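You operate a simulated robot arm through the tools that you are given. There is no shell and no other tool. Be economical: measure what you need, move in short steps, check, and stop when the job is done.

The job below is to be done with a simulated two-armed robot. You get a single attempt, and the scene is never put back.

Task
Hang the yellow bin on the rail and move the steel nut into it.
Fine: the nut lies in bin five; shut that bin again. Where these are worked on the way, their far stop is far enough and under half their travel is too little: bin five.

The check looks at the end state, three seconds after you hand in, the way a careful person would. Anything else that was tipped, shoved, dropped, spilled or broken makes it a failure.

Robot
Two 7-joint arms with two-finger parallel grippers on one trunk, on a base that drives. Base frame: it is fixed to the floor where the robot stands at the start and does not move with it; the origin is under the middle of the robot, x ahead of it, y to its left, z up. Lengths are in m, angles in degrees, forces in N, time in s.
The left shoulder is at the start at [0.11, 0.169, 1.499], the right one opposite. With the tool pointing down near the work surface each hand reaches from about 0.38 to 0.72 m from the robot's upright axis, wherever it stands, measured 20 degrees to its own side. Places, roughly: bin five [0.6, -1.8, 0.9]; bin rail [0.9, -0.3, 1.2]; steel nut (4x4x3 cm) [0.5, -1.8, 0.9]; yellow bin [0.6, -0.5, 0.9]. Payload 1.57 kg a hand.
The TCP of each hand is the grasp point between the finger pads, 0.03 m short of the fingertips. In the tool frame z runs along the fingers and y along their closing line. Largest opening 0.08 m; finger width 0.017, thickness 0.012; the body of the gripper, 0.04 by 0.082 m, starts 0.08 m behind the TCP.
Orientation is told as [roll, pitch, yaw] about the base's x, y, z axes, in that order, counted from this pose: with the fingers straight down and closing along the base's y, the tool's x points along the base's -x, its y along +y and its z along -z.

Tools
- The arms move only by the tool nudge_tool. It takes "left_increments", "right_increments" or both (then of equal length, played together; a hand with none holds still); each is one flat list of numbers, 7 for each row, row after row: the shift along the tool's x, y, z in units of 400 mm (1.0 is 400 mm), then the turn, a rotation vector about the tool's x, y, z in units of 180 degrees (1.0 is 180 degrees), then the gripper command, from -1 (shut) to 1 (fully open), values between in proportion. In form: [tx, ty, tz, wx, wy, wz, hand, tx, ty, tz, wx, wy, wz, hand, ...]. A call has 1 to 12 rows; each row is the pose to reach, as a shift and turn from the pose commanded when the call began, along the tool's axes at that moment. A call with a number of a shift or a turn outside -1 to 1 is refused whole. Rows are played at 5 a second. More than 0.05 m and 8.6 degrees between two rows, or a gripper value outside its range, and nothing of the call is played. Where a pose cannot be reached the arm comes as near as it can. A force on the tool above 40 N (or 10 N above the force at the start of the call, whichever is more), or a blocked arm, ends the call early, and 0.2 s more pass. Each finger travels about 0.072 m/s and halts on what it meets, pressing with about 40 N; the grip force reading is that of the motor and also rises with nothing between the fingers. The clock runs only during rows and for 0.2 s after the last one: add rows that repeat a pose to give the fingers time. It gives the time, the measured TCP pose, the force on the tool (base axes), the opening and the grip force at its end, in the units of the frame above (readings bear some noise), with the torque about the TCP (base axes, N m) and any sound that the robot's microphone picked up.
- Cameras (640 x 400 px; columns grow to the right, rows downward): "scene" is now at [0.1545, -0.0377, 1.6962]; the picture's right is [-0.40, -0.91, 0.00], its down [-0.68, 0.30, -0.67] and it looks along [0.62, -0.27, -0.74] (base axes); focal length 269 px, centre (320, 200). "left" rides on the left gripper at [0.072, 0.007, -0.122] in its tool frame; the picture's right is [-0.09, 1.00, 0.00], its down [-0.84, -0.08, -0.54] and it looks along [-0.54, -0.05, 0.84] (tool axes); focal length 238 px, centre (320, 200). "right" rides on the right gripper at [0.072, -0.007, -0.122] in its tool frame; the picture's right is [0.09, 1.00, 0.00], its down [-0.84, 0.08, -0.54] and it looks along [-0.54, 0.05, 0.84] (tool axes); focal length 238 px, centre (320, 200). There is no depth. A picture from a camera that has moved, and an enlarged one, comes with that camera's place and axes in the base frame and with its lens. The place of the scene camera against the robot may be out by one fixed shift of up to 0.018 m in any direction.
- snapshot(camera): a new picture of that camera. The clock stands still meanwhile.
- raise_lower(by): slides the trunk up (or, below 0, down) by that many m; the arms and the scene camera ride with it, the base frame stays. It gives what a move gives, with no picture.
- drive_base(legs): drives the robot by 1 to 6 legs, each [ahead, left, turn to the left] in m, m and degrees, along the robot's own axes; the way and the turn of a leg run together, so that a leg with both is an arc; at most 1.5 m and 180 degrees a leg. The arms and the cameras ride along, it lands a little off, and it stops where it bumps. It gives what a move gives.
- head_to(pan, tilt): turns the head with the scene camera to pan (to the left, within 86 degrees either way) and tilt (down, from -29 to 69), counted from straight ahead of the robot. It gives what a move gives.
- inspect(camera, box): a new picture of the part [left, top, right, bottom] of that camera's present view, enlarged. The clock stands still meanwhile.
- sign_off(): hands the job in; it is judged then, once.

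Go step by step. Nothing tells you exact positions but the pictures and the camera data: compare them with the known pose of the tool, close in by small moves and look again before you grip or let go. The budget is 120 turns and 100 pictures, counting those below and the enlarged ones. Unless the task says otherwise, let go and move clear before handing in, and close with one line.

The tools are called after "Call:" by a JSON object that holds its "api" and its "payload". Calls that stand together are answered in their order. nudge_tool: Moves the arms, as the interface text tells. Its arguments: {"type":"object","properties":{"left_increments":{"type":"array"},"right_increments":{"type":"array"}},"required":[]} The other tools are called the same way: raise_lower (by) slides the trunk up or down; drive_base (legs) drives the base; head_to (pan, tilt) turns the head that bears the scene camera; snapshot (camera) takes a picture; inspect (camera, box) takes an enlarged picture of a part of a camera's view; sign_off () hands the job in.

At the start:

```text
time_s: 0.0
left_tcp_pos: [0.6166, -0.0078, 0.9997]
left_tool_rot: [0.0, 0.0, 0.0]
left_contact_force: [1.3, -1.0, 0.8]
left_wrist_torque: [-0.01, 0.01, -0.01]
left_opening: 0.0798
left_gripper_force: 0.1
right_tcp_pos: [0.4196, -0.5078, 0.9998]
right_tool_rot: [-0.1, 0.0, 0.0]
right_contact_force: [-0.1, -1.2, 0.7]
right_wrist_torque: [-0.04, -0.01, 0.04]
right_opening: 0.0801
right_gripper_force: 0.0
trunk travel left (down, up): [-0.813, 0.077]
robot x, y, heading: [-0.0013, -0.0011, -0.2]
head pan, tilt: [-23.9, 47.6]
```

scene: 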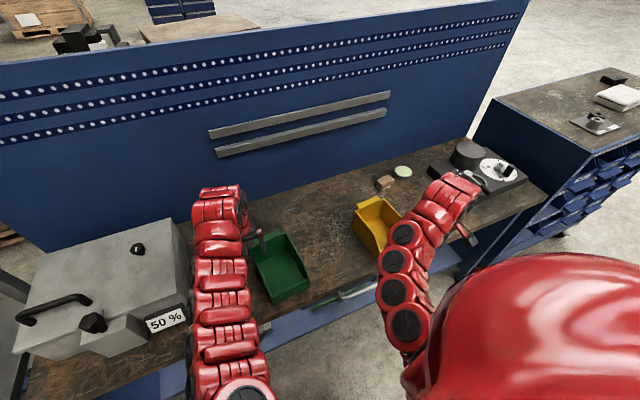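
right: 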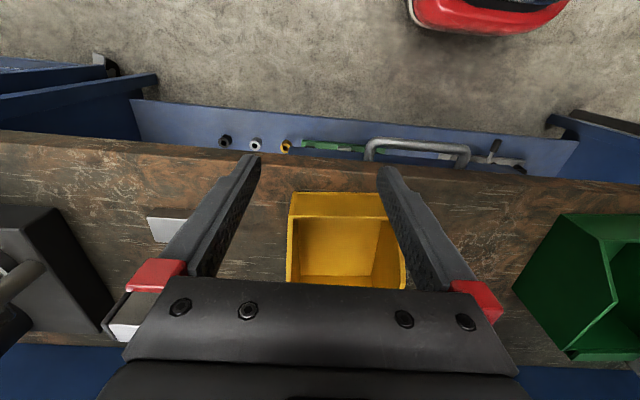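
left: 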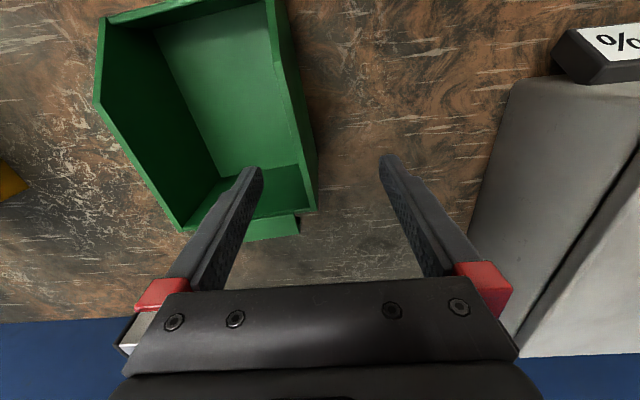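

I see the bench with a green bin, a yellow bin, a two-bar rail on the back panel, and a cabinet with blue bins on the right. I look closer at the yellow bin, the rail and the cabinet first.

Call:
{"api": "inspect", "payload": {"camera": "scene", "box": [200, 80, 440, 230]}}

Call:
{"api": "inspect", "payload": {"camera": "scene", "box": [230, 160, 470, 310]}}

Call:
{"api": "inspect", "payload": {"camera": "scene", "box": [440, 60, 640, 260]}}

Call:
{"api": "inspect", "payload": {"camera": "right", "box": [200, 120, 500, 300]}}

```text
2.67 times, centred on (320, 155) of scene
camera zoom: at [0.1545, -0.0377, 1.6962], right [-0.4, -0.91, 0.0], down [-0.68, 0.3, -0.67], along [0.62, -0.27, -0.74], focal length 718 px, centre (320, 320)
```

zoom: 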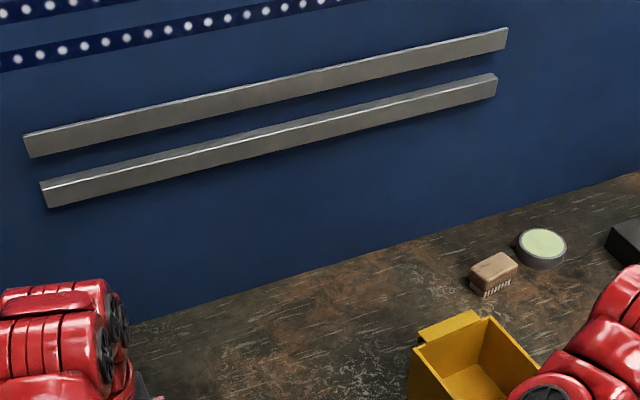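

```text
2.67 times, centred on (350, 235) of scene
camera zoom: at [0.1545, -0.0377, 1.6962], right [-0.4, -0.91, 0.0], down [-0.68, 0.3, -0.67], along [0.62, -0.27, -0.74], focal length 718 px, centre (240, 107)
```

zoom: 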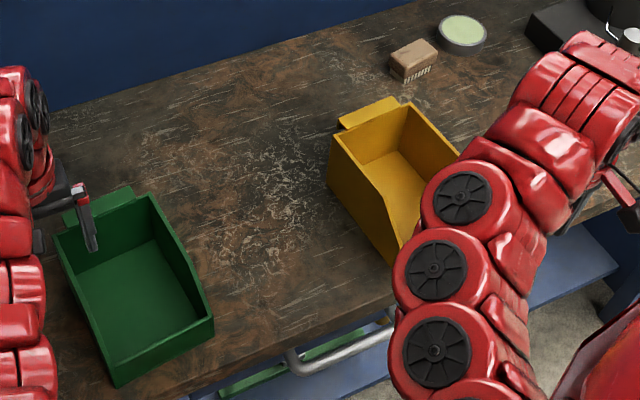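

```text
2.00 times, centred on (540, 160) of scene
camera zoom: at [0.1545, -0.0377, 1.6962], right [-0.4, -0.91, 0.0], down [-0.68, 0.3, -0.67], along [0.62, -0.27, -0.74], focal length 538 px, centre (-120, 280)
```

zoom: 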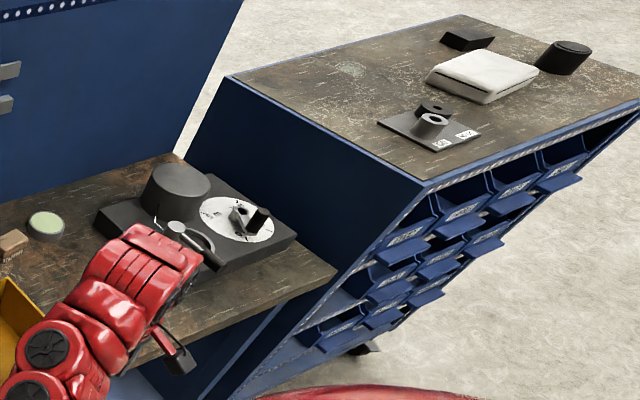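

```text
2.13 times, centred on (350, 210) of right
camera zoom: at [0.3493, -0.5145, 1.1234], right [-0.09, 1.0, 0.0], down [0.84, 0.08, 0.54], along [0.54, 0.05, -0.84], focal length 508 px, centre (256, 179)
```

zoom: 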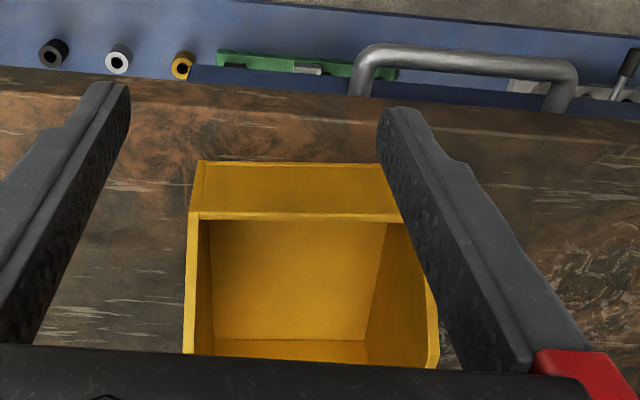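

The yellow bin's hook lip faces the rail, and the right arm hides part of the bin. I raise the right hand 0.15 m to see the bin from above.

Call:
{"api": "nudge_tool", "payload": {"right_increments": [0, 0, -0.12, 0, 0, 0, 1, 0, 0, -0.24, 0, 0, 0, 1, 0, 0, -0.36, 0, 0, 0, 1, 0, 0, -0.375, 0, 0, 0, 1]}}

Call:
{"api": "snapshot", "payload": {"camera": "right"}}

Call:
{"api": "snapshot", "payload": {"camera": "scene"}}

```text
time_s: 1.0
left_tcp_pos: [0.6174, -0.0064, 0.9998]
left_tool_rot: [0.0, -0.1, -0.1]
left_contact_force: [-0.6, 0.1, -0.8]
left_wrist_torque: [0.01, 0.01, -0.02]
left_opening: 0.08
left_gripper_force: 0.2
right_tcp_pos: [0.4263, -0.5131, 1.0056]
right_tool_rot: [-0.3, 0.0, 0.0]
right_contact_force: [-0.1, -0.4, 0.5]
right_wrist_torque: [0.0, 0.02, -0.02]
right_opening: 0.0803
right_gripper_force: 0.0
right hand out of reach, approached as far as the arm can: row 1, 2, 3, 4
trunk travel left (down, up): [-0.813, 0.077]
robot x, y, heading: [-0.0022, 0.0002, 0.2]
head pan, tilt: [-23.9, 47.6]
```

```text
92 pictures are left
camera right: at [0.3553, -0.5204, 1.1296], right [-0.09, 1.0, 0.0], down [0.84, 0.08, 0.54], along [0.54, 0.05, -0.84], focal length 238 px, centre (320, 200)
```

right: 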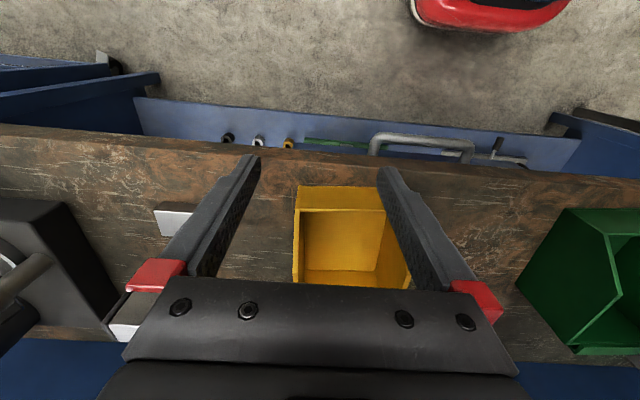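

```text
91 pictures are left
camera scene: at [0.1546, -0.0377, 1.6962], right [-0.4, -0.91, 0.0], down [-0.68, 0.3, -0.67], along [0.62, -0.27, -0.74], focal length 269 px, centre (320, 200)
```

scene: 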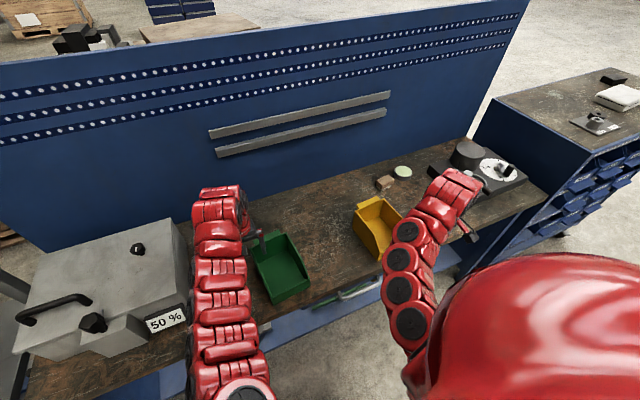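

The raise is limited close to the body, so I lift the trunk and drive 0.1 m forward, which gives the arms better reach.

Call:
{"api": "raise_lower", "payload": {"by": 0.07}}

Call:
{"api": "drive_base", "payload": {"legs": [[0.08, 0, 0]]}}

Call:
{"api": "nudge_tool", "payload": {"right_increments": [0, 0, -0.1, 0, 0, 0, 1, 0, 0, -0.2, 0, 0, 0, 1, 0, 0.05, -0.25, 0, 0, 0, 1, 0, 0.05, -0.25, 0, 0, 0, 1]}}

Call:
{"api": "snapshot", "payload": {"camera": "right"}}

Call:
{"api": "snapshot", "payload": {"camera": "scene"}}

```text
time_s: 2.1
left_tcp_pos: [0.6175, -0.0076, 1.07]
left_tool_rot: [-0.1, -0.1, 0.0]
left_contact_force: [-0.4, 0.5, -0.3]
left_wrist_torque: [-0.01, -0.01, 0.0]
left_opening: 0.0799
left_gripper_force: 0.3
right_tcp_pos: [0.4269, -0.5125, 1.0759]
right_tool_rot: [-0.2, 0.0, 0.0]
right_contact_force: [0.9, 0.7, 0.0]
right_wrist_torque: [0.02, -0.01, 0.03]
right_opening: 0.0801
right_gripper_force: 0.1
trunk travel left (down, up): [-0.883, 0.007]
robot x, y, heading: [-0.0041, 0.0006, -0.1]
head pan, tilt: [-23.9, 47.6]
```

```text
time_s: 3.1
left_tcp_pos: [0.6947, -0.0081, 1.0709]
left_tool_rot: [0.0, -0.1, -0.1]
left_contact_force: [-0.9, -0.5, 0.4]
left_wrist_torque: [0.0, -0.04, -0.01]
left_opening: 0.08
left_gripper_force: 0.0
right_tcp_pos: [0.5031, -0.5133, 1.0769]
right_tool_rot: [-0.2, -0.1, 0.1]
right_contact_force: [-0.7, -0.3, 0.4]
right_wrist_torque: [0.0, 0.0, 0.03]
right_opening: 0.0803
right_gripper_force: 0.0
trunk travel left (down, up): [-0.883, 0.007]
robot x, y, heading: [0.0801, -0.002, 0.0]
head pan, tilt: [-23.9, 47.6]
```

```text
time_s: 4.1
left_tcp_pos: [0.6961, -0.0062, 1.0699]
left_tool_rot: [0.1, -0.2, 0.0]
left_contact_force: [-0.6, -0.9, 1.1]
left_wrist_torque: [0.02, 0.04, 0.02]
left_opening: 0.0801
left_gripper_force: 0.1
right_tcp_pos: [0.5057, -0.5141, 1.0764]
right_tool_rot: [-0.3, -0.1, 0.0]
right_contact_force: [-0.1, 0.1, 0.7]
right_wrist_torque: [0.03, -0.02, -0.02]
right_opening: 0.0801
right_gripper_force: 0.2
right hand out of reach, approached as far as the arm can: row 1, 2, 3, 4
trunk travel left (down, up): [-0.883, 0.007]
robot x, y, heading: [0.0798, 0.0024, -0.1]
head pan, tilt: [-23.9, 47.6]
```

```text
90 pictures are left
camera right: at [0.4331, -0.5205, 1.1999], right [-0.09, 1.0, 0.0], down [0.84, 0.08, 0.54], along [0.54, 0.05, -0.84], focal length 238 px, centre (320, 200)
```

right: 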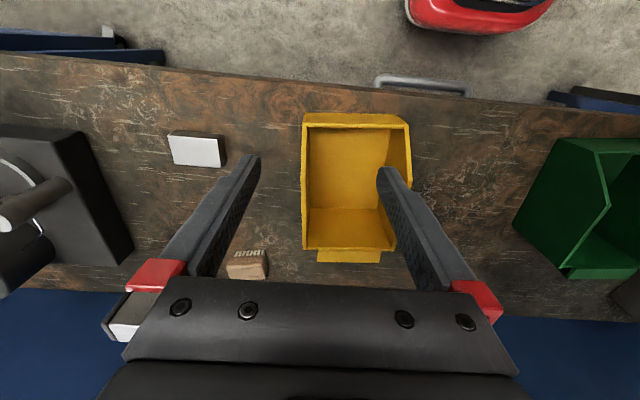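

```text
89 pictures are left
camera scene: at [0.232, -0.0377, 1.7664], right [-0.41, -0.91, 0.0], down [-0.67, 0.3, -0.67], along [0.62, -0.27, -0.74], focal length 269 px, centre (320, 200)
```

scene: 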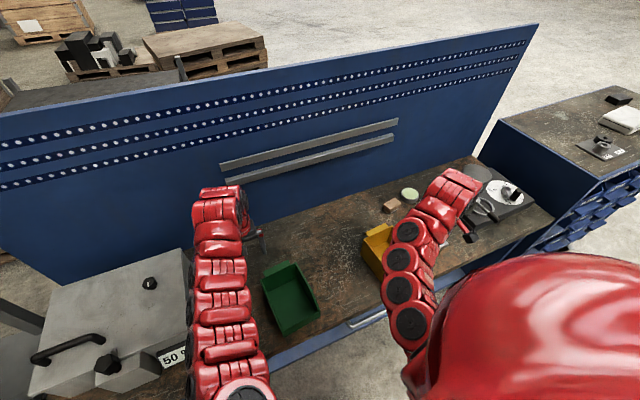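

The bin rim lies near x 0.51–0.67, y −0.52 to −0.39. I zoom in on the rail ends and the bin's hook lip to understand how it hangs.

Call:
{"api": "inspect", "payload": {"camera": "scene", "box": [370, 110, 410, 150]}}

Call:
{"api": "inspect", "payload": {"camera": "scene", "box": [210, 140, 270, 190]}}

Call:
{"api": "inspect", "payload": {"camera": "right", "box": [280, 100, 430, 280]}}

Call:
{"api": "inspect", "payload": {"camera": "scene", "box": [350, 210, 410, 270]}}

```text
10.00 times, centred on (390, 130) of scene
camera zoom: at [0.232, -0.0377, 1.7664], right [-0.41, -0.91, 0.0], down [-0.67, 0.3, -0.67], along [0.62, -0.27, -0.74], focal length 2691 px, centre (-380, 900)
```

zoom: 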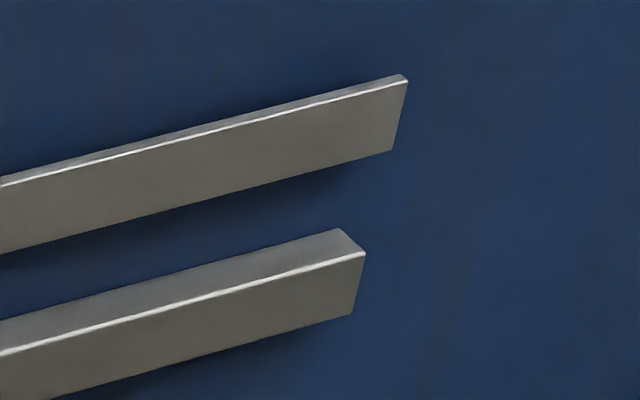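

```text
8.00 times, centred on (240, 165) of scene
camera zoom: at [0.232, -0.0377, 1.7664], right [-0.41, -0.91, 0.0], down [-0.67, 0.3, -0.67], along [0.62, -0.27, -0.74], focal length 2153 px, centre (960, 480)
```

zoom: 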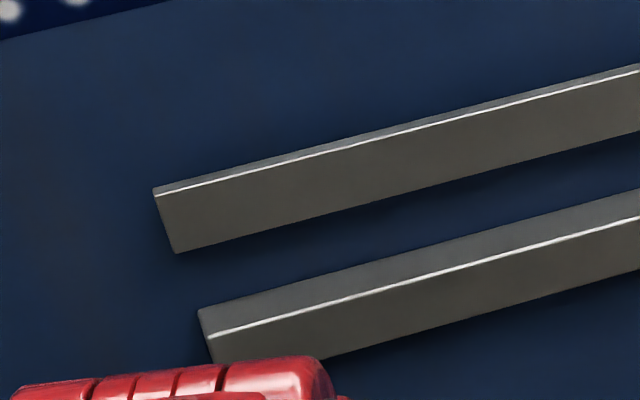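

```text
2.22 times, centred on (355, 190) of right
camera zoom: at [0.4331, -0.5205, 1.1999], right [-0.09, 1.0, 0.0], down [0.84, 0.08, 0.54], along [0.54, 0.05, -0.84], focal length 530 px, centre (242, 222)
```

zoom: 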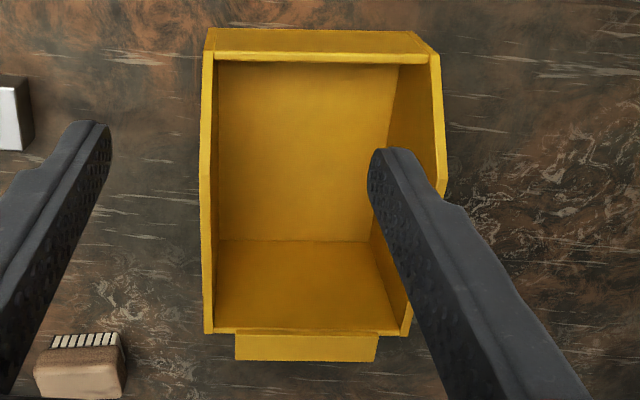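

```text
6.67 times, centred on (380, 240) of scene
camera zoom: at [0.232, -0.0377, 1.7664], right [-0.41, -0.91, 0.0], down [-0.67, 0.3, -0.67], along [0.62, -0.27, -0.74], focal length 1794 px, centre (-80, -67)
```

zoom: 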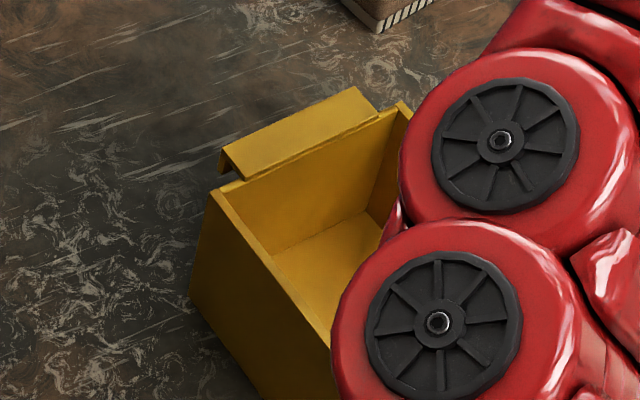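

The upper rail bar is a thin plate standing off the panel, and the bin's inverted-J lip hooks over it. The lower bar backs the bin. I plan to pinch the bin's left side wall, so I move the right hand above it, turned 5°.

Call:
{"api": "nudge_tool", "payload": {"right_increments": [-0.062, 0.072, 0, 0, 0, -0.007, 1, -0.124, 0.145, 0, 0, 0, -0.014, 1, -0.186, 0.217, 0, 0, 0, -0.021, 1, -0.2475, 0.29, 0, 0, 0, -0.028, 1, -0.2475, 0.29, 0, 0, 0, -0.028, 1]}}

Call:
{"api": "snapshot", "payload": {"camera": "right"}}

```text
time_s: 5.3
left_tcp_pos: [0.697, -0.0081, 1.0697]
left_tool_rot: [0.0, -0.1, 0.0]
left_contact_force: [-0.5, 0.1, 0.6]
left_wrist_torque: [-0.03, -0.02, 0.0]
left_opening: 0.0802
left_gripper_force: 0.0
right_tcp_pos: [0.6048, -0.3933, 1.0738]
right_tool_rot: [-0.1, -0.1, 5.0]
right_contact_force: [-1.1, -0.8, 0.0]
right_wrist_torque: [-0.04, -0.05, 0.03]
right_opening: 0.0798
right_gripper_force: 0.2
trunk travel left (down, up): [-0.883, 0.007]
robot x, y, heading: [0.0762, -0.0015, 0.2]
head pan, tilt: [-23.9, 47.6]
```

```text
84 pictures are left
camera right: at [0.5346, -0.407, 1.1984], right [-0.18, 0.98, 0.0], down [0.83, 0.15, 0.54], along [0.53, 0.1, -0.84], focal length 238 px, centre (320, 200)
```

right: 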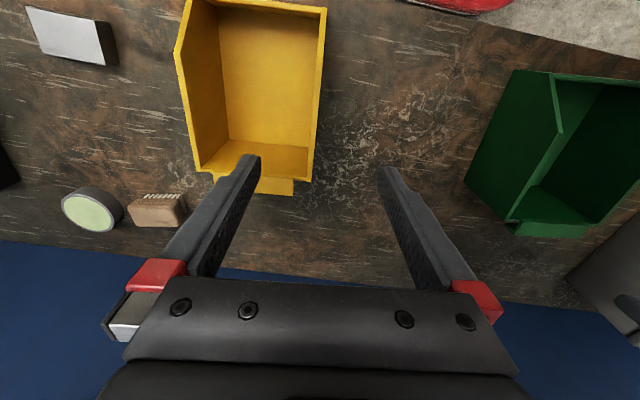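

The tool follows well, and the wall's rim triangulates to z≈0.95 at y≈−0.398. I descend to just above the rim and check.

Call:
{"api": "nudge_tool", "payload": {"right_increments": [0, -0.0125, 0.075, 0, 0, 0, 1, 0, -0.0125, 0.15, 0, 0, 0, 1, 0, -0.0125, 0.21, 0, 0, 0, 1, 0, -0.0125, 0.21, 0, 0, 0, 1]}}

Call:
{"api": "snapshot", "payload": {"camera": "right"}}

Call:
{"api": "inspect", "payload": {"camera": "scene", "box": [340, 190, 440, 290]}}

```text
time_s: 6.3
left_tcp_pos: [0.6972, -0.0077, 1.069]
left_tool_rot: [0.0, 0.0, 0.0]
left_contact_force: [-0.3, -0.6, -0.6]
left_wrist_torque: [-0.02, 0.04, 0.0]
left_opening: 0.0799
left_gripper_force: 0.2
right_tcp_pos: [0.6076, -0.3987, 0.9921]
right_tool_rot: [-0.2, -0.1, 5.0]
right_contact_force: [-0.3, 0.5, -0.2]
right_wrist_torque: [-0.02, 0.0, 0.0]
right_opening: 0.08
right_gripper_force: 0.1
trunk travel left (down, up): [-0.883, 0.007]
robot x, y, heading: [0.078, 0.0024, 0.0]
head pan, tilt: [-23.9, 47.6]
```

```text
83 pictures are left
camera right: at [0.5373, -0.4118, 1.1155], right [-0.18, 0.98, 0.0], down [0.83, 0.15, 0.54], along [0.53, 0.09, -0.84], focal length 238 px, centre (320, 200)
```

right: 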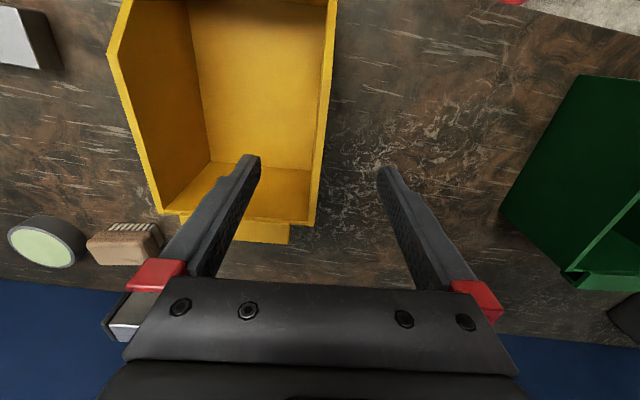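

```text
4.00 times, centred on (390, 240) of scene
camera zoom: at [0.2337, -0.0377, 1.7662], right [-0.41, -0.91, 0.0], down [-0.68, 0.3, -0.67], along [0.62, -0.27, -0.74], focal length 1076 px, centre (40, 40)
```

zoom: 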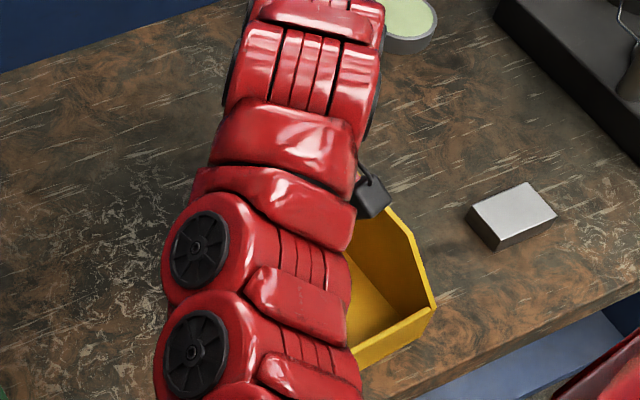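

The wall lies midway between the fingers. I go down 6 cm and close on it.

Call:
{"api": "nudge_tool", "payload": {"right_increments": [0, 0.005, 0.05, 0, 0, 0, 1, 0, 0.005, 0.1, 0, 0, 0, 1, 0, 0.005, 0.15, 0, 0, 0, 1, 0, 0.005, 0.15, 0, 0, 0, 1]}}

Call:
{"api": "snapshot", "payload": {"camera": "right"}}

```text
time_s: 7.3
left_tcp_pos: [0.6976, -0.0067, 1.0691]
left_tool_rot: [0.0, 0.1, 0.0]
left_contact_force: [-0.5, -0.8, 0.4]
left_wrist_torque: [0.0, 0.0, 0.0]
left_opening: 0.08
left_gripper_force: 0.0
right_tcp_pos: [0.6041, -0.3972, 0.932]
right_tool_rot: [-0.1, 0.0, 4.9]
right_contact_force: [-0.4, 0.3, 0.3]
right_wrist_torque: [-0.01, 0.0, 0.03]
right_opening: 0.0799
right_gripper_force: 0.0
trunk travel left (down, up): [-0.883, 0.007]
robot x, y, heading: [0.0785, -0.0006, 0.1]
head pan, tilt: [-23.9, 47.6]
```

```text
81 pictures are left
camera right: at [0.5356, -0.4109, 1.056], right [-0.18, 0.98, 0.0], down [0.83, 0.15, 0.54], along [0.53, 0.09, -0.84], focal length 238 px, centre (320, 200)
```

right: 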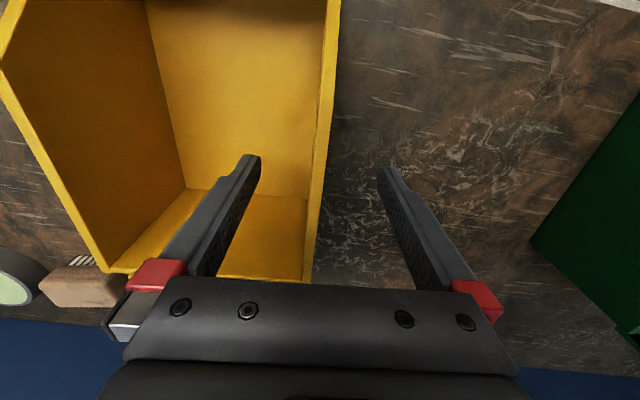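

Clear on both sides; I close the gripper.

Call:
{"api": "nudge_tool", "payload": {"right_increments": [0, 0, 0, 0, 0, 0, 0.4, 0, 0, 0, 0, 0, 0, -0.2, 0, 0, 0, 0, 0, 0, -0.8, 0, 0, 0, 0, 0, 0, -1, 0, 0, 0, 0, 0, 0, -1, 0, 0, 0, 0, 0, 0, -1]}}

Call:
{"api": "snapshot", "payload": {"camera": "right"}}

```text
time_s: 8.7
left_tcp_pos: [0.6967, -0.0073, 1.0692]
left_tool_rot: [0.0, 0.0, 0.0]
left_contact_force: [-0.3, 0.0, 1.1]
left_wrist_torque: [-0.05, -0.03, 0.01]
left_opening: 0.0799
left_gripper_force: 0.0
right_tcp_pos: [0.6059, -0.3965, 0.9319]
right_tool_rot: [-0.2, 0.0, 5.0]
right_contact_force: [0.0, 0.3, 1.5]
right_wrist_torque: [0.15, 0.1, -0.04]
right_opening: 0.0058
right_gripper_force: 26.0
trunk travel left (down, up): [-0.883, 0.007]
robot x, y, heading: [0.0774, -0.0014, -0.1]
head pan, tilt: [-23.9, 47.6]
```

```text
80 pictures are left
camera right: at [0.5355, -0.4109, 1.0561], right [-0.18, 0.98, 0.0], down [0.83, 0.15, 0.54], along [0.53, 0.09, -0.84], focal length 238 px, centre (320, 200)
```

right: 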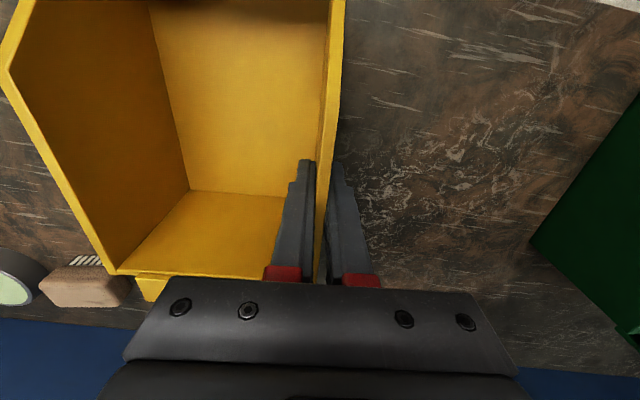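

The wall (≈6 mm) is pinched. I lift 10 cm and look.

Call:
{"api": "nudge_tool", "payload": {"right_increments": [0, 0, -0.05, 0, 0, 0, -1, 0, 0, -0.1, 0, 0, 0, -1, 0, 0, -0.15, 0, 0, 0, -1, 0, 0, -0.2, 0, 0, 0, -1, 0, 0, -0.25, 0, 0, 0, -1, 0, 0, -0.25, 0, 0, 0, -1]}}

Call:
{"api": "snapshot", "payload": {"camera": "right"}}

Call:
{"api": "snapshot", "payload": {"camera": "scene"}}

```text
time_s: 10.1
left_tcp_pos: [0.6966, -0.0065, 1.0703]
left_tool_rot: [0.0, 0.1, 0.1]
left_contact_force: [0.2, 0.2, 0.8]
left_wrist_torque: [0.02, -0.01, 0.02]
left_opening: 0.0801
left_gripper_force: 0.0
right_tcp_pos: [0.6062, -0.3978, 1.0298]
right_tool_rot: [0.0, 0.1, 5.0]
right_contact_force: [0.2, 0.6, -2.2]
right_wrist_torque: [0.1, -0.01, -0.01]
right_opening: 0.0056
right_gripper_force: 25.7
trunk travel left (down, up): [-0.883, 0.007]
robot x, y, heading: [0.0776, -0.0015, -0.0]
head pan, tilt: [-23.9, 47.6]
```

```text
79 pictures are left
camera right: at [0.5358, -0.4106, 1.1537], right [-0.18, 0.98, 0.0], down [0.83, 0.15, 0.54], along [0.53, 0.09, -0.84], focal length 238 px, centre (320, 200)
```

right: 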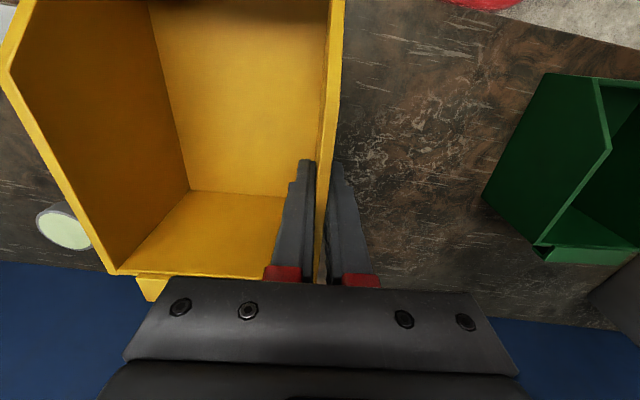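

```text
78 pictures are left
camera scene: at [0.234, -0.0381, 1.7661], right [-0.41, -0.91, 0.0], down [-0.68, 0.3, -0.67], along [0.62, -0.27, -0.74], focal length 269 px, centre (320, 200)
```

scene: 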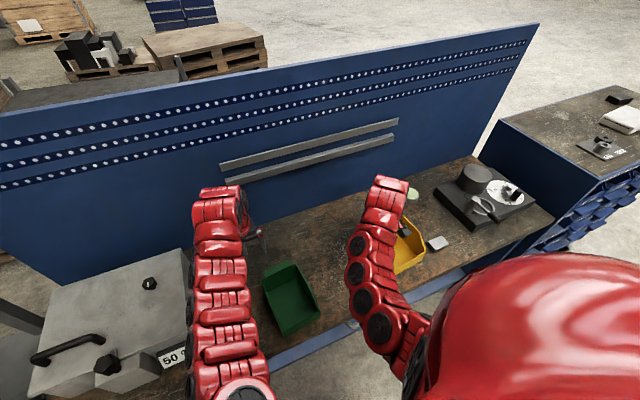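

The bin is held level. I carry it forward and up to stand in front of the rail, turning it square with the panel.

Call:
{"api": "nudge_tool", "payload": {"right_increments": [-0.085, 0.011, 0, 0, 0, 0.007, -1, -0.17, 0.022, 0, 0, 0, 0.014, -1, -0.255, 0.034, -0.03, 0, 0, 0.021, -1, -0.34, 0.045, -0.06, 0, 0, 0.0278, -1, -0.34, 0.045, -0.15, 0, 0, 0.0278, -1, -0.34, 0.045, -0.24, 0, 0, 0.0278, -1, -0.34, 0.045, -0.33, 0, 0, 0.0278, -1, -0.34, 0.045, -0.42, 0, 0, 0.0278, -1, -0.34, 0.045, -0.51, 0, 0, 0.0278, -1, -0.34, 0.045, -0.6, 0, 0, 0.0278, -1, -0.34, 0.045, -0.675, 0, 0, 0.0278, -1, -0.34, 0.045, -0.675, 0, 0, 0.0278, -1]}}

Call:
{"api": "snapshot", "payload": {"camera": "right"}}

Call:
{"api": "snapshot", "payload": {"camera": "scene"}}

```text
time_s: 12.7
left_tcp_pos: [0.6976, -0.0073, 1.0692]
left_tool_rot: [0.0, 0.1, 0.0]
left_contact_force: [0.8, 0.7, 0.7]
left_wrist_torque: [0.02, 0.01, -0.04]
left_opening: 0.0799
left_gripper_force: 0.1
right_tcp_pos: [0.74, -0.3661, 1.3001]
right_tool_rot: [-0.2, 0.1, 0.0]
right_contact_force: [0.0, -0.2, -1.4]
right_wrist_torque: [0.1, -0.01, 0.0]
right_opening: 0.0057
right_gripper_force: 25.6
trunk travel left (down, up): [-0.883, 0.007]
robot x, y, heading: [0.0783, 0.0013, -0.1]
head pan, tilt: [-23.9, 47.6]
```

```text
77 pictures are left
camera right: at [0.6688, -0.3737, 1.4239], right [-0.09, 1.0, 0.0], down [0.84, 0.08, 0.54], along [0.54, 0.05, -0.84], focal length 238 px, centre (320, 200)
```

right: 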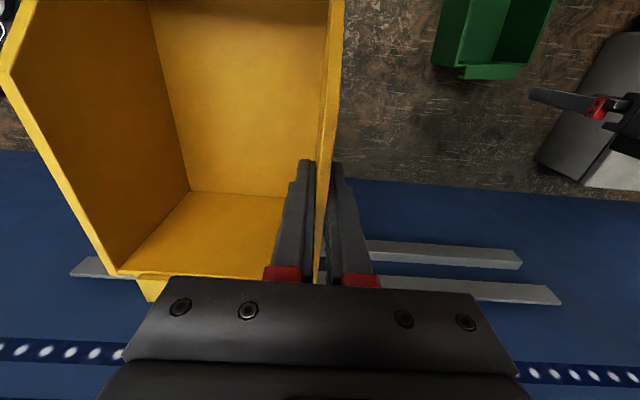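

```text
76 pictures are left
camera scene: at [0.2342, -0.0383, 1.7661], right [-0.41, -0.91, 0.0], down [-0.68, 0.3, -0.67], along [0.62, -0.27, -0.74], focal length 269 px, centre (320, 200)
```

scene: 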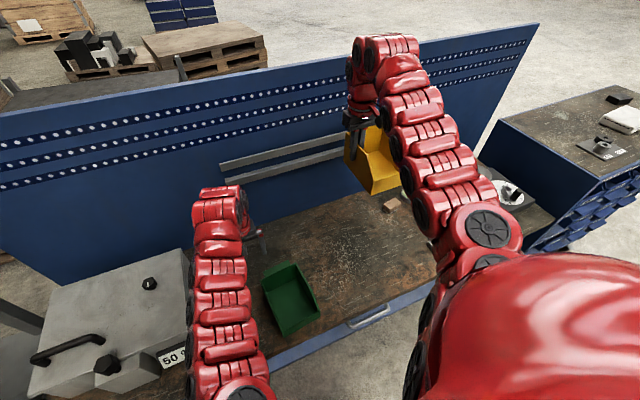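

The bin is in front of the rail. I zoom in to measure the hook against the upper bar from both cameras.

Call:
{"api": "inspect", "payload": {"camera": "right", "box": [330, 220, 570, 320]}}

Call:
{"api": "inspect", "payload": {"camera": "right", "box": [60, 240, 180, 310]}}

Call:
{"api": "inspect", "payload": {"camera": "scene", "box": [320, 105, 420, 205]}}

```text
2.67 times, centred on (450, 270) of right
camera zoom: at [0.6688, -0.3737, 1.4239], right [-0.09, 1.0, 0.0], down [0.84, 0.08, 0.54], along [0.54, 0.05, -0.84], focal length 636 px, centre (-27, 13)
```

zoom: 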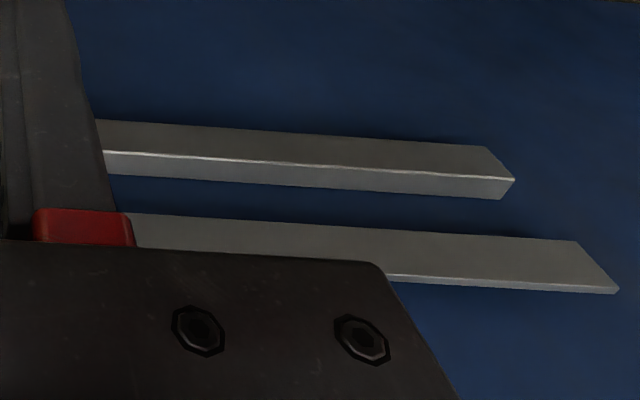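

```text
5.33 times, centred on (120, 275) of right
camera zoom: at [0.6688, -0.3737, 1.4239], right [-0.09, 1.0, 0.0], down [0.84, 0.08, 0.54], along [0.54, 0.05, -0.84], focal length 1271 px, centre (1387, -200)
```

zoom: 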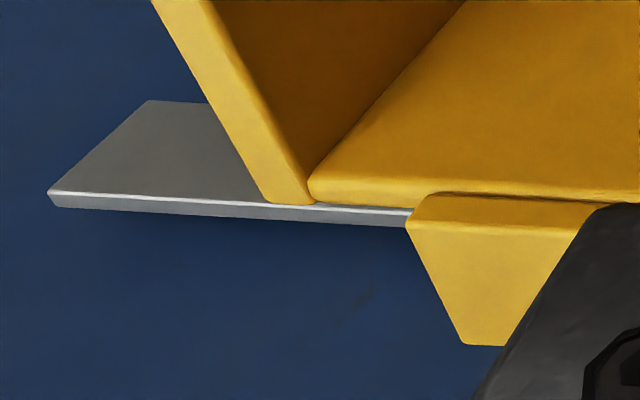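

```text
4.00 times, centred on (370, 155) of scene
camera zoom: at [0.2342, -0.0383, 1.7661], right [-0.41, -0.91, 0.0], down [-0.68, 0.3, -0.67], along [0.62, -0.27, -0.74], focal length 1076 px, centre (120, 380)
```

zoom: 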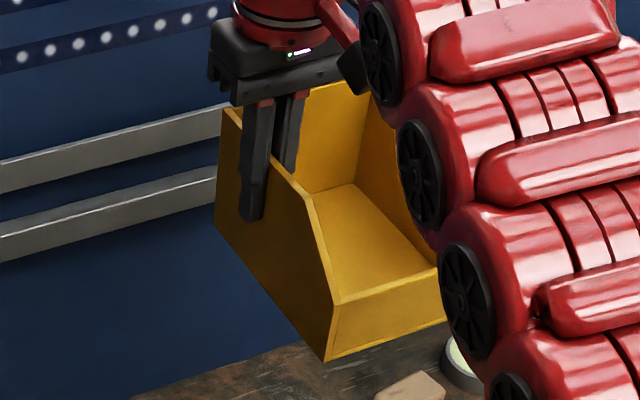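

Measured from the wrist camera, the hook plate reaches about 18–20 mm behind the bin. The bar's front is near x≈0.93 and its top near z≈1.23. I move 6 cm closer and 2 cm lower to triangulate.

Call:
{"api": "nudge_tool", "payload": {"right_increments": [-0.05, 0, 0.015, 0, 0, 0, -1, -0.1, 0, 0.03, 0, 0, 0, -1, -0.15, 0, 0.05, 0, 0, 0, -1, -0.15, 0, 0.05, 0, 0, 0, -1]}}

Call:
{"api": "inspect", "payload": {"camera": "right", "box": [60, 200, 220, 300]}}

Call:
{"api": "inspect", "payload": {"camera": "right", "box": [330, 180, 590, 320]}}

```text
time_s: 13.7
left_tcp_pos: [0.6966, -0.0054, 1.0691]
left_tool_rot: [-0.1, 0.2, 0.0]
left_contact_force: [-0.1, -0.1, -0.4]
left_wrist_torque: [-0.02, 0.0, -0.01]
left_opening: 0.08
left_gripper_force: 0.1
right_tcp_pos: [0.7674, -0.3659, 1.2895]
right_tool_rot: [-0.2, 0.0, 0.1]
right_contact_force: [-0.1, 1.1, -1.0]
right_wrist_torque: [0.09, 0.0, 0.0]
right_opening: 0.0056
right_gripper_force: 25.8
right hand out of reach, approached as far as the arm can: row 2, 3, 4
trunk travel left (down, up): [-0.883, 0.007]
robot x, y, heading: [0.079, -0.0006, 0.2]
head pan, tilt: [-23.9, 47.6]
```

```text
4.00 times, centred on (140, 250) of right
camera zoom: at [0.696, -0.3738, 1.4133], right [-0.09, 1.0, 0.0], down [0.84, 0.08, 0.54], along [0.54, 0.05, -0.84], focal length 953 px, centre (1040, 0)
```

zoom: 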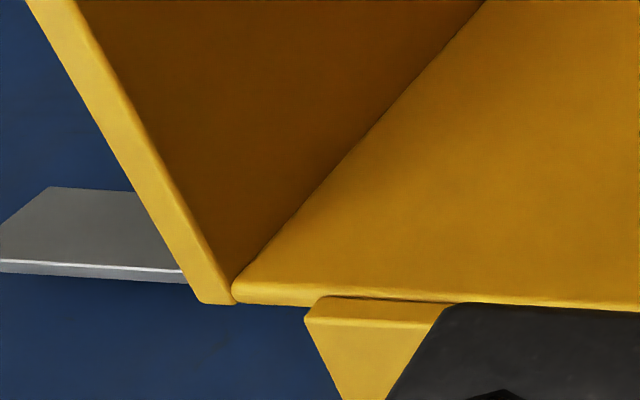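

```text
2.46 times, centred on (460, 250) of right
camera zoom: at [0.696, -0.3738, 1.4133], right [-0.09, 1.0, 0.0], down [0.84, 0.08, 0.54], along [0.54, 0.05, -0.84], focal length 587 px, centre (-25, 77)
```

zoom: 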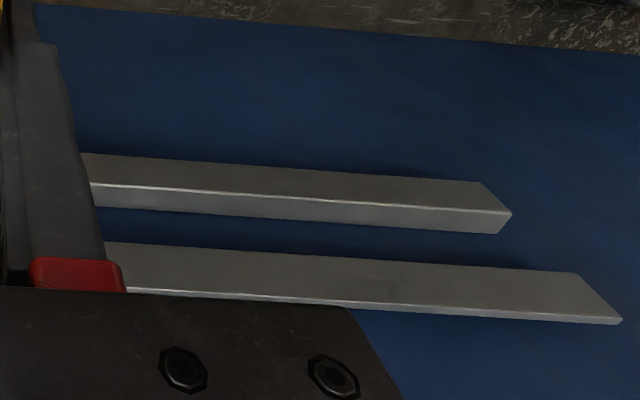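

The arm is at its reach limit at x≈0.77, and the bar front is near x≈0.93, so the base must go closer. I look down to see the clearance to the bench.

Call:
{"api": "head_to", "payload": {"pan": 0, "tilt": 69}}

Call:
{"api": "snapshot", "payload": {"camera": "scene"}}

```text
time_s: 14.6
left_tcp_pos: [0.6969, -0.0078, 1.069]
left_tool_rot: [-0.1, 0.1, -0.1]
left_contact_force: [0.0, -0.1, 0.5]
left_wrist_torque: [-0.01, -0.01, -0.01]
left_opening: 0.08
left_gripper_force: 0.0
right_tcp_pos: [0.7651, -0.369, 1.2909]
right_tool_rot: [-0.1, 0.0, -0.1]
right_contact_force: [-0.6, -0.5, -1.5]
right_wrist_torque: [0.11, -0.02, 0.02]
right_opening: 0.0055
right_gripper_force: 25.1
trunk travel left (down, up): [-0.883, 0.007]
robot x, y, heading: [0.0783, 0.0006, -0.2]
head pan, tilt: [0.0, 68.8]
```

```text
70 pictures are left
camera scene: at [0.2172, -0.0062, 1.741], right [0.0, -1.0, 0.0], down [-0.93, 0.0, -0.36], along [0.36, 0.0, -0.93], focal length 269 px, centre (320, 200)
```

scene: 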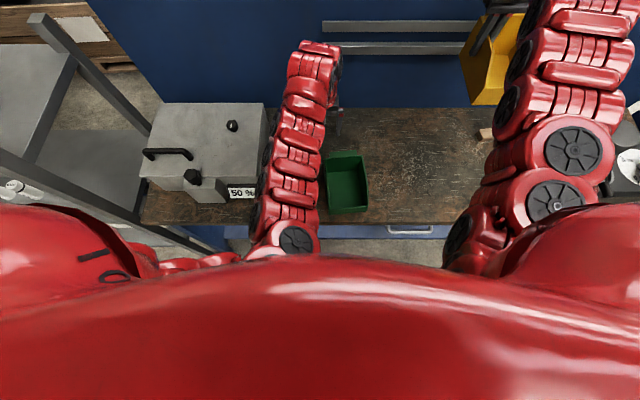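

The base can advance about 8 cm, with the bench edge at x≈0.47 and the base front at ≈0.34. I bring the bin in front of the right shoulder first, and move the left hand aside a little for space.

Call:
{"api": "nudge_tool", "payload": {"right_increments": [0.01, 0.1, 0, 0, 0, 0, -1, 0.02, 0.2, 0, 0, 0, 0, -1, 0.03, 0.3, 0, 0, 0, 0, -1, 0.04, 0.4, 0, 0, 0, 0, -1, 0.045, 0.49, 0, 0, 0, 0, -1, 0.045, 0.49, 0, 0, 0, 0, -1], "left_increments": [0, 0.03, 0, 0, 0, 0, 1, 0, 0.06, 0, 0, 0, 0, 1, 0, 0.09, 0, 0, 0, 0, 1, 0, 0.12, 0, 0, 0, 0, 1, 0, 0.15, 0, 0, 0, 0, 1, 0, 0.15, 0, 0, 0, 0, 1]}}

Call:
{"api": "drive_base", "payload": {"legs": [[0.07, 0, 0]]}}

Call:
{"api": "inspect", "payload": {"camera": "right", "box": [60, 200, 220, 300]}}

Call:
{"api": "snapshot", "payload": {"camera": "scene"}}

```text
time_s: 16.0
left_tcp_pos: [0.6974, 0.0504, 1.0686]
left_tool_rot: [0.0, 0.0, 0.0]
left_contact_force: [1.0, -0.8, -0.3]
left_wrist_torque: [-0.01, -0.03, 0.05]
left_opening: 0.0801
left_gripper_force: 0.0
right_tcp_pos: [0.7465, -0.1719, 1.2887]
right_tool_rot: [-0.1, 0.0, 0.1]
right_contact_force: [0.1, 0.2, -1.8]
right_wrist_torque: [0.12, -0.01, 0.03]
right_opening: 0.0061
right_gripper_force: 26.0
trunk travel left (down, up): [-0.883, 0.007]
robot x, y, heading: [0.0838, 0.0039, 0.2]
head pan, tilt: [0.0, 68.8]
```

```text
time_s: 17.0
left_tcp_pos: [0.7624, 0.0526, 1.0711]
left_tool_rot: [0.0, -0.1, -0.1]
left_contact_force: [-0.4, -0.2, -0.1]
left_wrist_torque: [-0.02, -0.07, 0.02]
left_opening: 0.0795
left_gripper_force: 0.1
right_tcp_pos: [0.8101, -0.1696, 1.293]
right_tool_rot: [-0.2, -0.2, 0.0]
right_contact_force: [-0.3, 0.6, -0.7]
right_wrist_torque: [0.11, -0.02, -0.01]
right_opening: 0.0055
right_gripper_force: 25.7
trunk travel left (down, up): [-0.883, 0.007]
robot x, y, heading: [0.1504, -0.0033, 0.0]
head pan, tilt: [0.0, 68.8]
```

```text
4.00 times, centred on (140, 250) of right
camera zoom: at [0.7387, -0.1773, 1.4153], right [-0.09, 1.0, 0.0], down [0.83, 0.08, 0.55], along [0.54, 0.05, -0.84], focal length 953 px, centre (1040, 0)
```

zoom: 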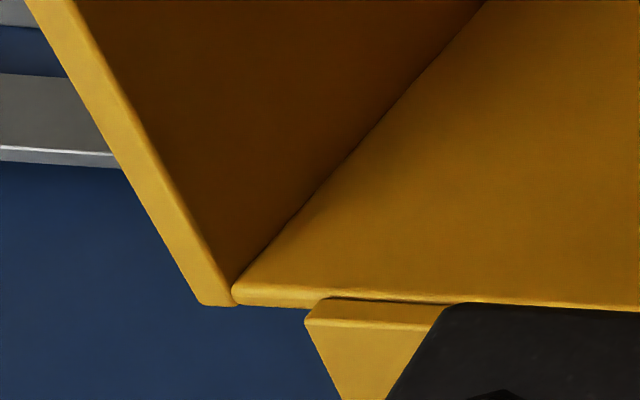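

```text
68 pictures are left
camera scene: at [0.2798, -0.0053, 1.7416], right [0.0, -1.0, 0.0], down [-0.93, 0.0, -0.37], along [0.37, 0.0, -0.93], focal length 269 px, centre (320, 200)
```

scene: 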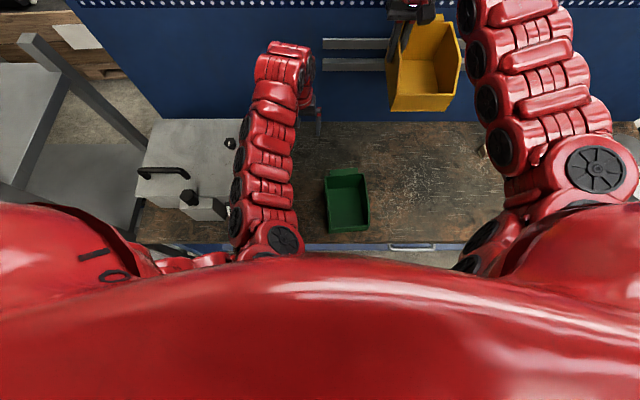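

The bar's front is at x≈0.928 and the tongue's outer face is now at ≈0.90, with plenty of height. I advance gently and watch for contact with the panel.

Call:
{"api": "nudge_tool", "payload": {"right_increments": [-0.025, 0, 0.01, 0, 0, 0, -1, -0.05, 0, 0.02, 0, 0, 0, -1, -0.075, 0, 0.03, 0, 0, 0, -1, -0.0875, 0, 0.03, 0, 0, 0, -1, -0.0875, 0, 0.03, 0, 0, 0, -1]}}

Call:
{"api": "head_to", "payload": {"pan": -15, "tilt": 35}}

Call:
{"api": "snapshot", "payload": {"camera": "scene"}}

Call:
{"api": "snapshot", "payload": {"camera": "right"}}

```text
time_s: 18.2
left_tcp_pos: [0.7656, 0.051, 1.0693]
left_tool_rot: [-0.1, 0.0, -0.2]
left_contact_force: [-0.3, 0.1, -0.4]
left_wrist_torque: [0.0, 0.01, 0.01]
left_opening: 0.0805
left_gripper_force: 0.0
right_tcp_pos: [0.8501, -0.1684, 1.2772]
right_tool_rot: [-0.2, -0.1, -0.1]
right_contact_force: [-0.7, 0.1, -2.4]
right_wrist_torque: [0.11, -0.02, -0.01]
right_opening: 0.0056
right_gripper_force: 25.9
trunk travel left (down, up): [-0.883, 0.007]
robot x, y, heading: [0.1471, -0.0004, -0.1]
head pan, tilt: [0.0, 68.8]
```

```text
time_s: 19.2
left_tcp_pos: [0.7648, 0.0518, 1.069]
left_tool_rot: [0.0, 0.0, 0.0]
left_contact_force: [0.3, -0.1, -0.1]
left_wrist_torque: [0.01, -0.01, -0.03]
left_opening: 0.0802
left_gripper_force: 0.1
right_tcp_pos: [0.8505, -0.1703, 1.2779]
right_tool_rot: [-0.2, 0.1, -0.1]
right_contact_force: [0.0, 0.0, -1.0]
right_wrist_torque: [0.11, -0.04, 0.02]
right_opening: 0.0057
right_gripper_force: 25.7
trunk travel left (down, up): [-0.883, 0.007]
robot x, y, heading: [0.1475, 0.0002, 0.1]
head pan, tilt: [-15.0, 35.0]
```

```text
67 pictures are left
camera scene: at [0.3151, -0.0285, 1.7846], right [-0.26, -0.97, 0.0], down [-0.55, 0.15, -0.82], along [0.79, -0.21, -0.57], focal length 269 px, centre (320, 200)
```

scene: 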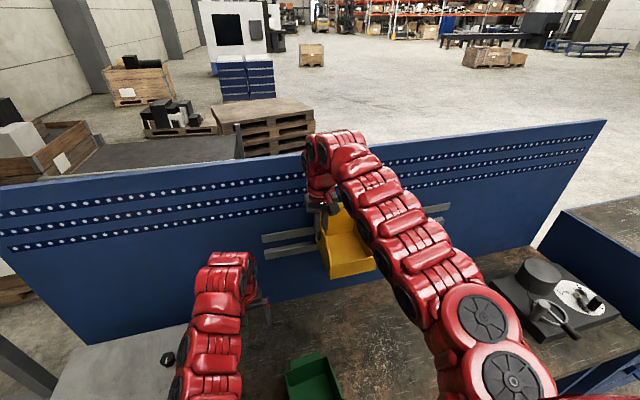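

```text
66 pictures are left
camera right: at [0.7793, -0.1765, 1.4008], right [-0.09, 1.0, 0.0], down [0.84, 0.08, 0.54], along [0.54, 0.05, -0.84], focal length 238 px, centre (320, 200)
```

right: 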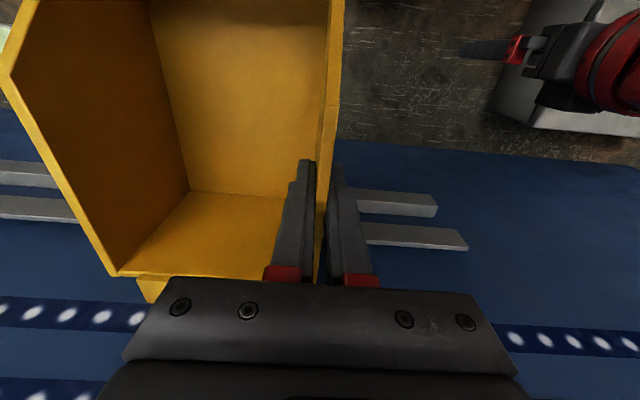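

I re-measure the bar from this nearer pose before lowering.

Call:
{"api": "inspect", "payload": {"camera": "right", "box": [380, 180, 480, 260]}}

Call:
{"api": "inspect", "payload": {"camera": "right", "box": [0, 150, 160, 310]}}

Call:
{"api": "inspect", "payload": {"camera": "scene", "box": [255, 195, 345, 285]}}

```text
5.00 times, centred on (430, 220) of right
camera zoom: at [0.7793, -0.1765, 1.4008], right [-0.09, 1.0, 0.0], down [0.84, 0.08, 0.54], along [0.54, 0.05, -0.84], focal length 1192 px, centre (-230, 100)
```

zoom: 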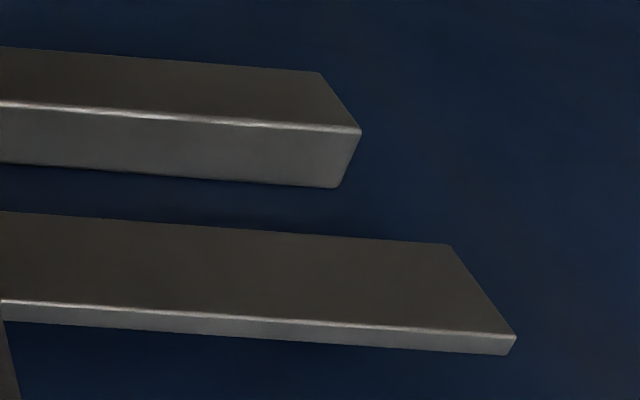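

```text
2.50 times, centred on (80, 230) of right
camera zoom: at [0.7793, -0.1765, 1.4008], right [-0.09, 1.0, 0.0], down [0.84, 0.08, 0.54], along [0.54, 0.05, -0.84], focal length 596 px, centre (920, 125)
```

zoom: 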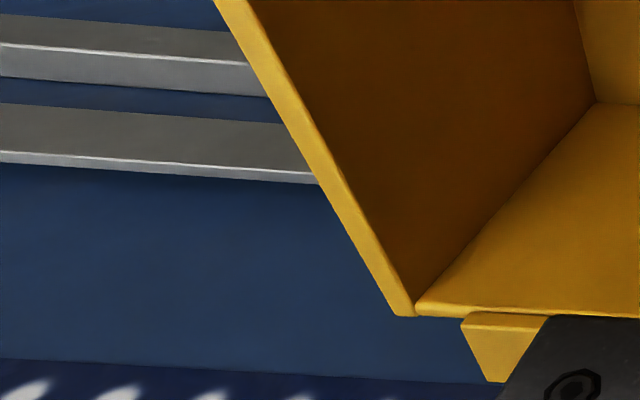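

```text
4.44 times, centred on (300, 240) of scene
camera zoom: at [0.3151, -0.0285, 1.7846], right [-0.26, -0.97, 0.0], down [-0.55, 0.15, -0.82], along [0.79, -0.21, -0.57], focal length 1196 px, centre (409, 22)
```

zoom: 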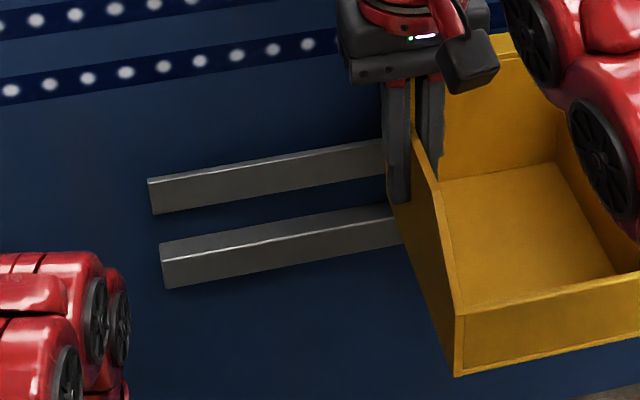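

Triangulation now gives the bar's front at x≈0.939, its top at z≈1.22 and the panel at ≈0.957. I advance in small steps to touch the panel with the tongue.

Call:
{"api": "nudge_tool", "payload": {"right_increments": [-0.01, 0, 0, 0, 0, 0, -1, -0.02, 0, 0, 0, 0, 0, -1, -0.03, 0, 0, 0, 0, 0, -1, -0.03, 0, 0, 0, 0, 0, -1]}}

Call:
{"api": "nudge_tool", "payload": {"right_increments": [-0.005, 0, 0, 0, 0, 0, -1, -0.01, 0, 0, 0, 0, 0, -1, -0.01, 0, 0, 0, 0, 0, -1]}}

```text
time_s: 20.2
left_tcp_pos: [0.766, 0.0521, 1.0687]
left_tool_rot: [0.0, 0.0, -0.1]
left_contact_force: [-0.1, 0.3, 0.7]
left_wrist_torque: [0.03, -0.01, 0.01]
left_opening: 0.0801
left_gripper_force: 0.1
right_tcp_pos: [0.8618, -0.1711, 1.2773]
right_tool_rot: [-0.2, -0.1, 0.0]
right_contact_force: [0.6, -0.3, -2.1]
right_wrist_torque: [0.12, -0.05, 0.01]
right_opening: 0.0056
right_gripper_force: 26.1
trunk travel left (down, up): [-0.883, 0.007]
robot x, y, heading: [0.1499, -0.001, 0.1]
head pan, tilt: [-15.0, 35.0]
```

```text
time_s: 21.0
left_tcp_pos: [0.765, 0.0514, 1.07]
left_tool_rot: [-0.1, 0.0, -0.1]
left_contact_force: [0.1, 0.3, 0.7]
left_wrist_torque: [-0.01, 0.01, 0.0]
left_opening: 0.0802
left_gripper_force: 0.1
right_tcp_pos: [0.8664, -0.1703, 1.2764]
right_tool_rot: [0.0, 0.0, 0.1]
right_contact_force: [-0.5, 0.1, -1.1]
right_wrist_torque: [0.08, -0.01, 0.01]
right_opening: 0.006
right_gripper_force: 26.0
trunk travel left (down, up): [-0.883, 0.007]
robot x, y, heading: [0.1512, -0.0006, 0.0]
head pan, tilt: [-15.0, 35.0]
```

Call:
{"api": "nudge_tool", "payload": {"right_increments": [-0.005, 0, 0, 0, 0, 0, -1, -0.01, 0, 0, 0, 0, 0, -1, -0.01, 0, 0, 0, 0, 0, -1]}}

Call:
{"api": "nudge_tool", "payload": {"right_increments": [-0.005, 0, 0, 0, 0, 0, -1, -0.0075, 0, 0, 0, 0, 0, -1, -0.0075, 0, 0, 0, 0, 0, -1]}}

```text
time_s: 21.8
left_tcp_pos: [0.7649, 0.0516, 1.0699]
left_tool_rot: [0.0, 0.0, -0.1]
left_contact_force: [0.8, -0.3, 0.5]
left_wrist_torque: [0.0, -0.01, 0.01]
left_opening: 0.0798
left_gripper_force: 0.0
right_tcp_pos: [0.8693, -0.1703, 1.2763]
right_tool_rot: [-0.1, 0.0, 0.1]
right_contact_force: [-0.4, -0.1, -2.5]
right_wrist_torque: [0.11, -0.06, 0.0]
right_opening: 0.006
right_gripper_force: 26.1
trunk travel left (down, up): [-0.883, 0.007]
robot x, y, heading: [0.1491, 0.001, -0.2]
head pan, tilt: [-15.0, 35.0]
```

```text
time_s: 22.6
left_tcp_pos: [0.7653, 0.0515, 1.0685]
left_tool_rot: [0.1, -0.1, -0.1]
left_contact_force: [0.2, 0.1, 0.2]
left_wrist_torque: [-0.01, 0.01, -0.01]
left_opening: 0.0802
left_gripper_force: 0.0
right_tcp_pos: [0.8716, -0.1723, 1.2769]
right_tool_rot: [-0.1, 0.0, -0.1]
right_contact_force: [0.2, 0.4, -2.1]
right_wrist_torque: [0.08, -0.05, -0.01]
right_opening: 0.0055
right_gripper_force: 25.7
trunk travel left (down, up): [-0.883, 0.007]
robot x, y, heading: [0.1458, -0.0044, 0.0]
head pan, tilt: [-15.0, 35.0]
```

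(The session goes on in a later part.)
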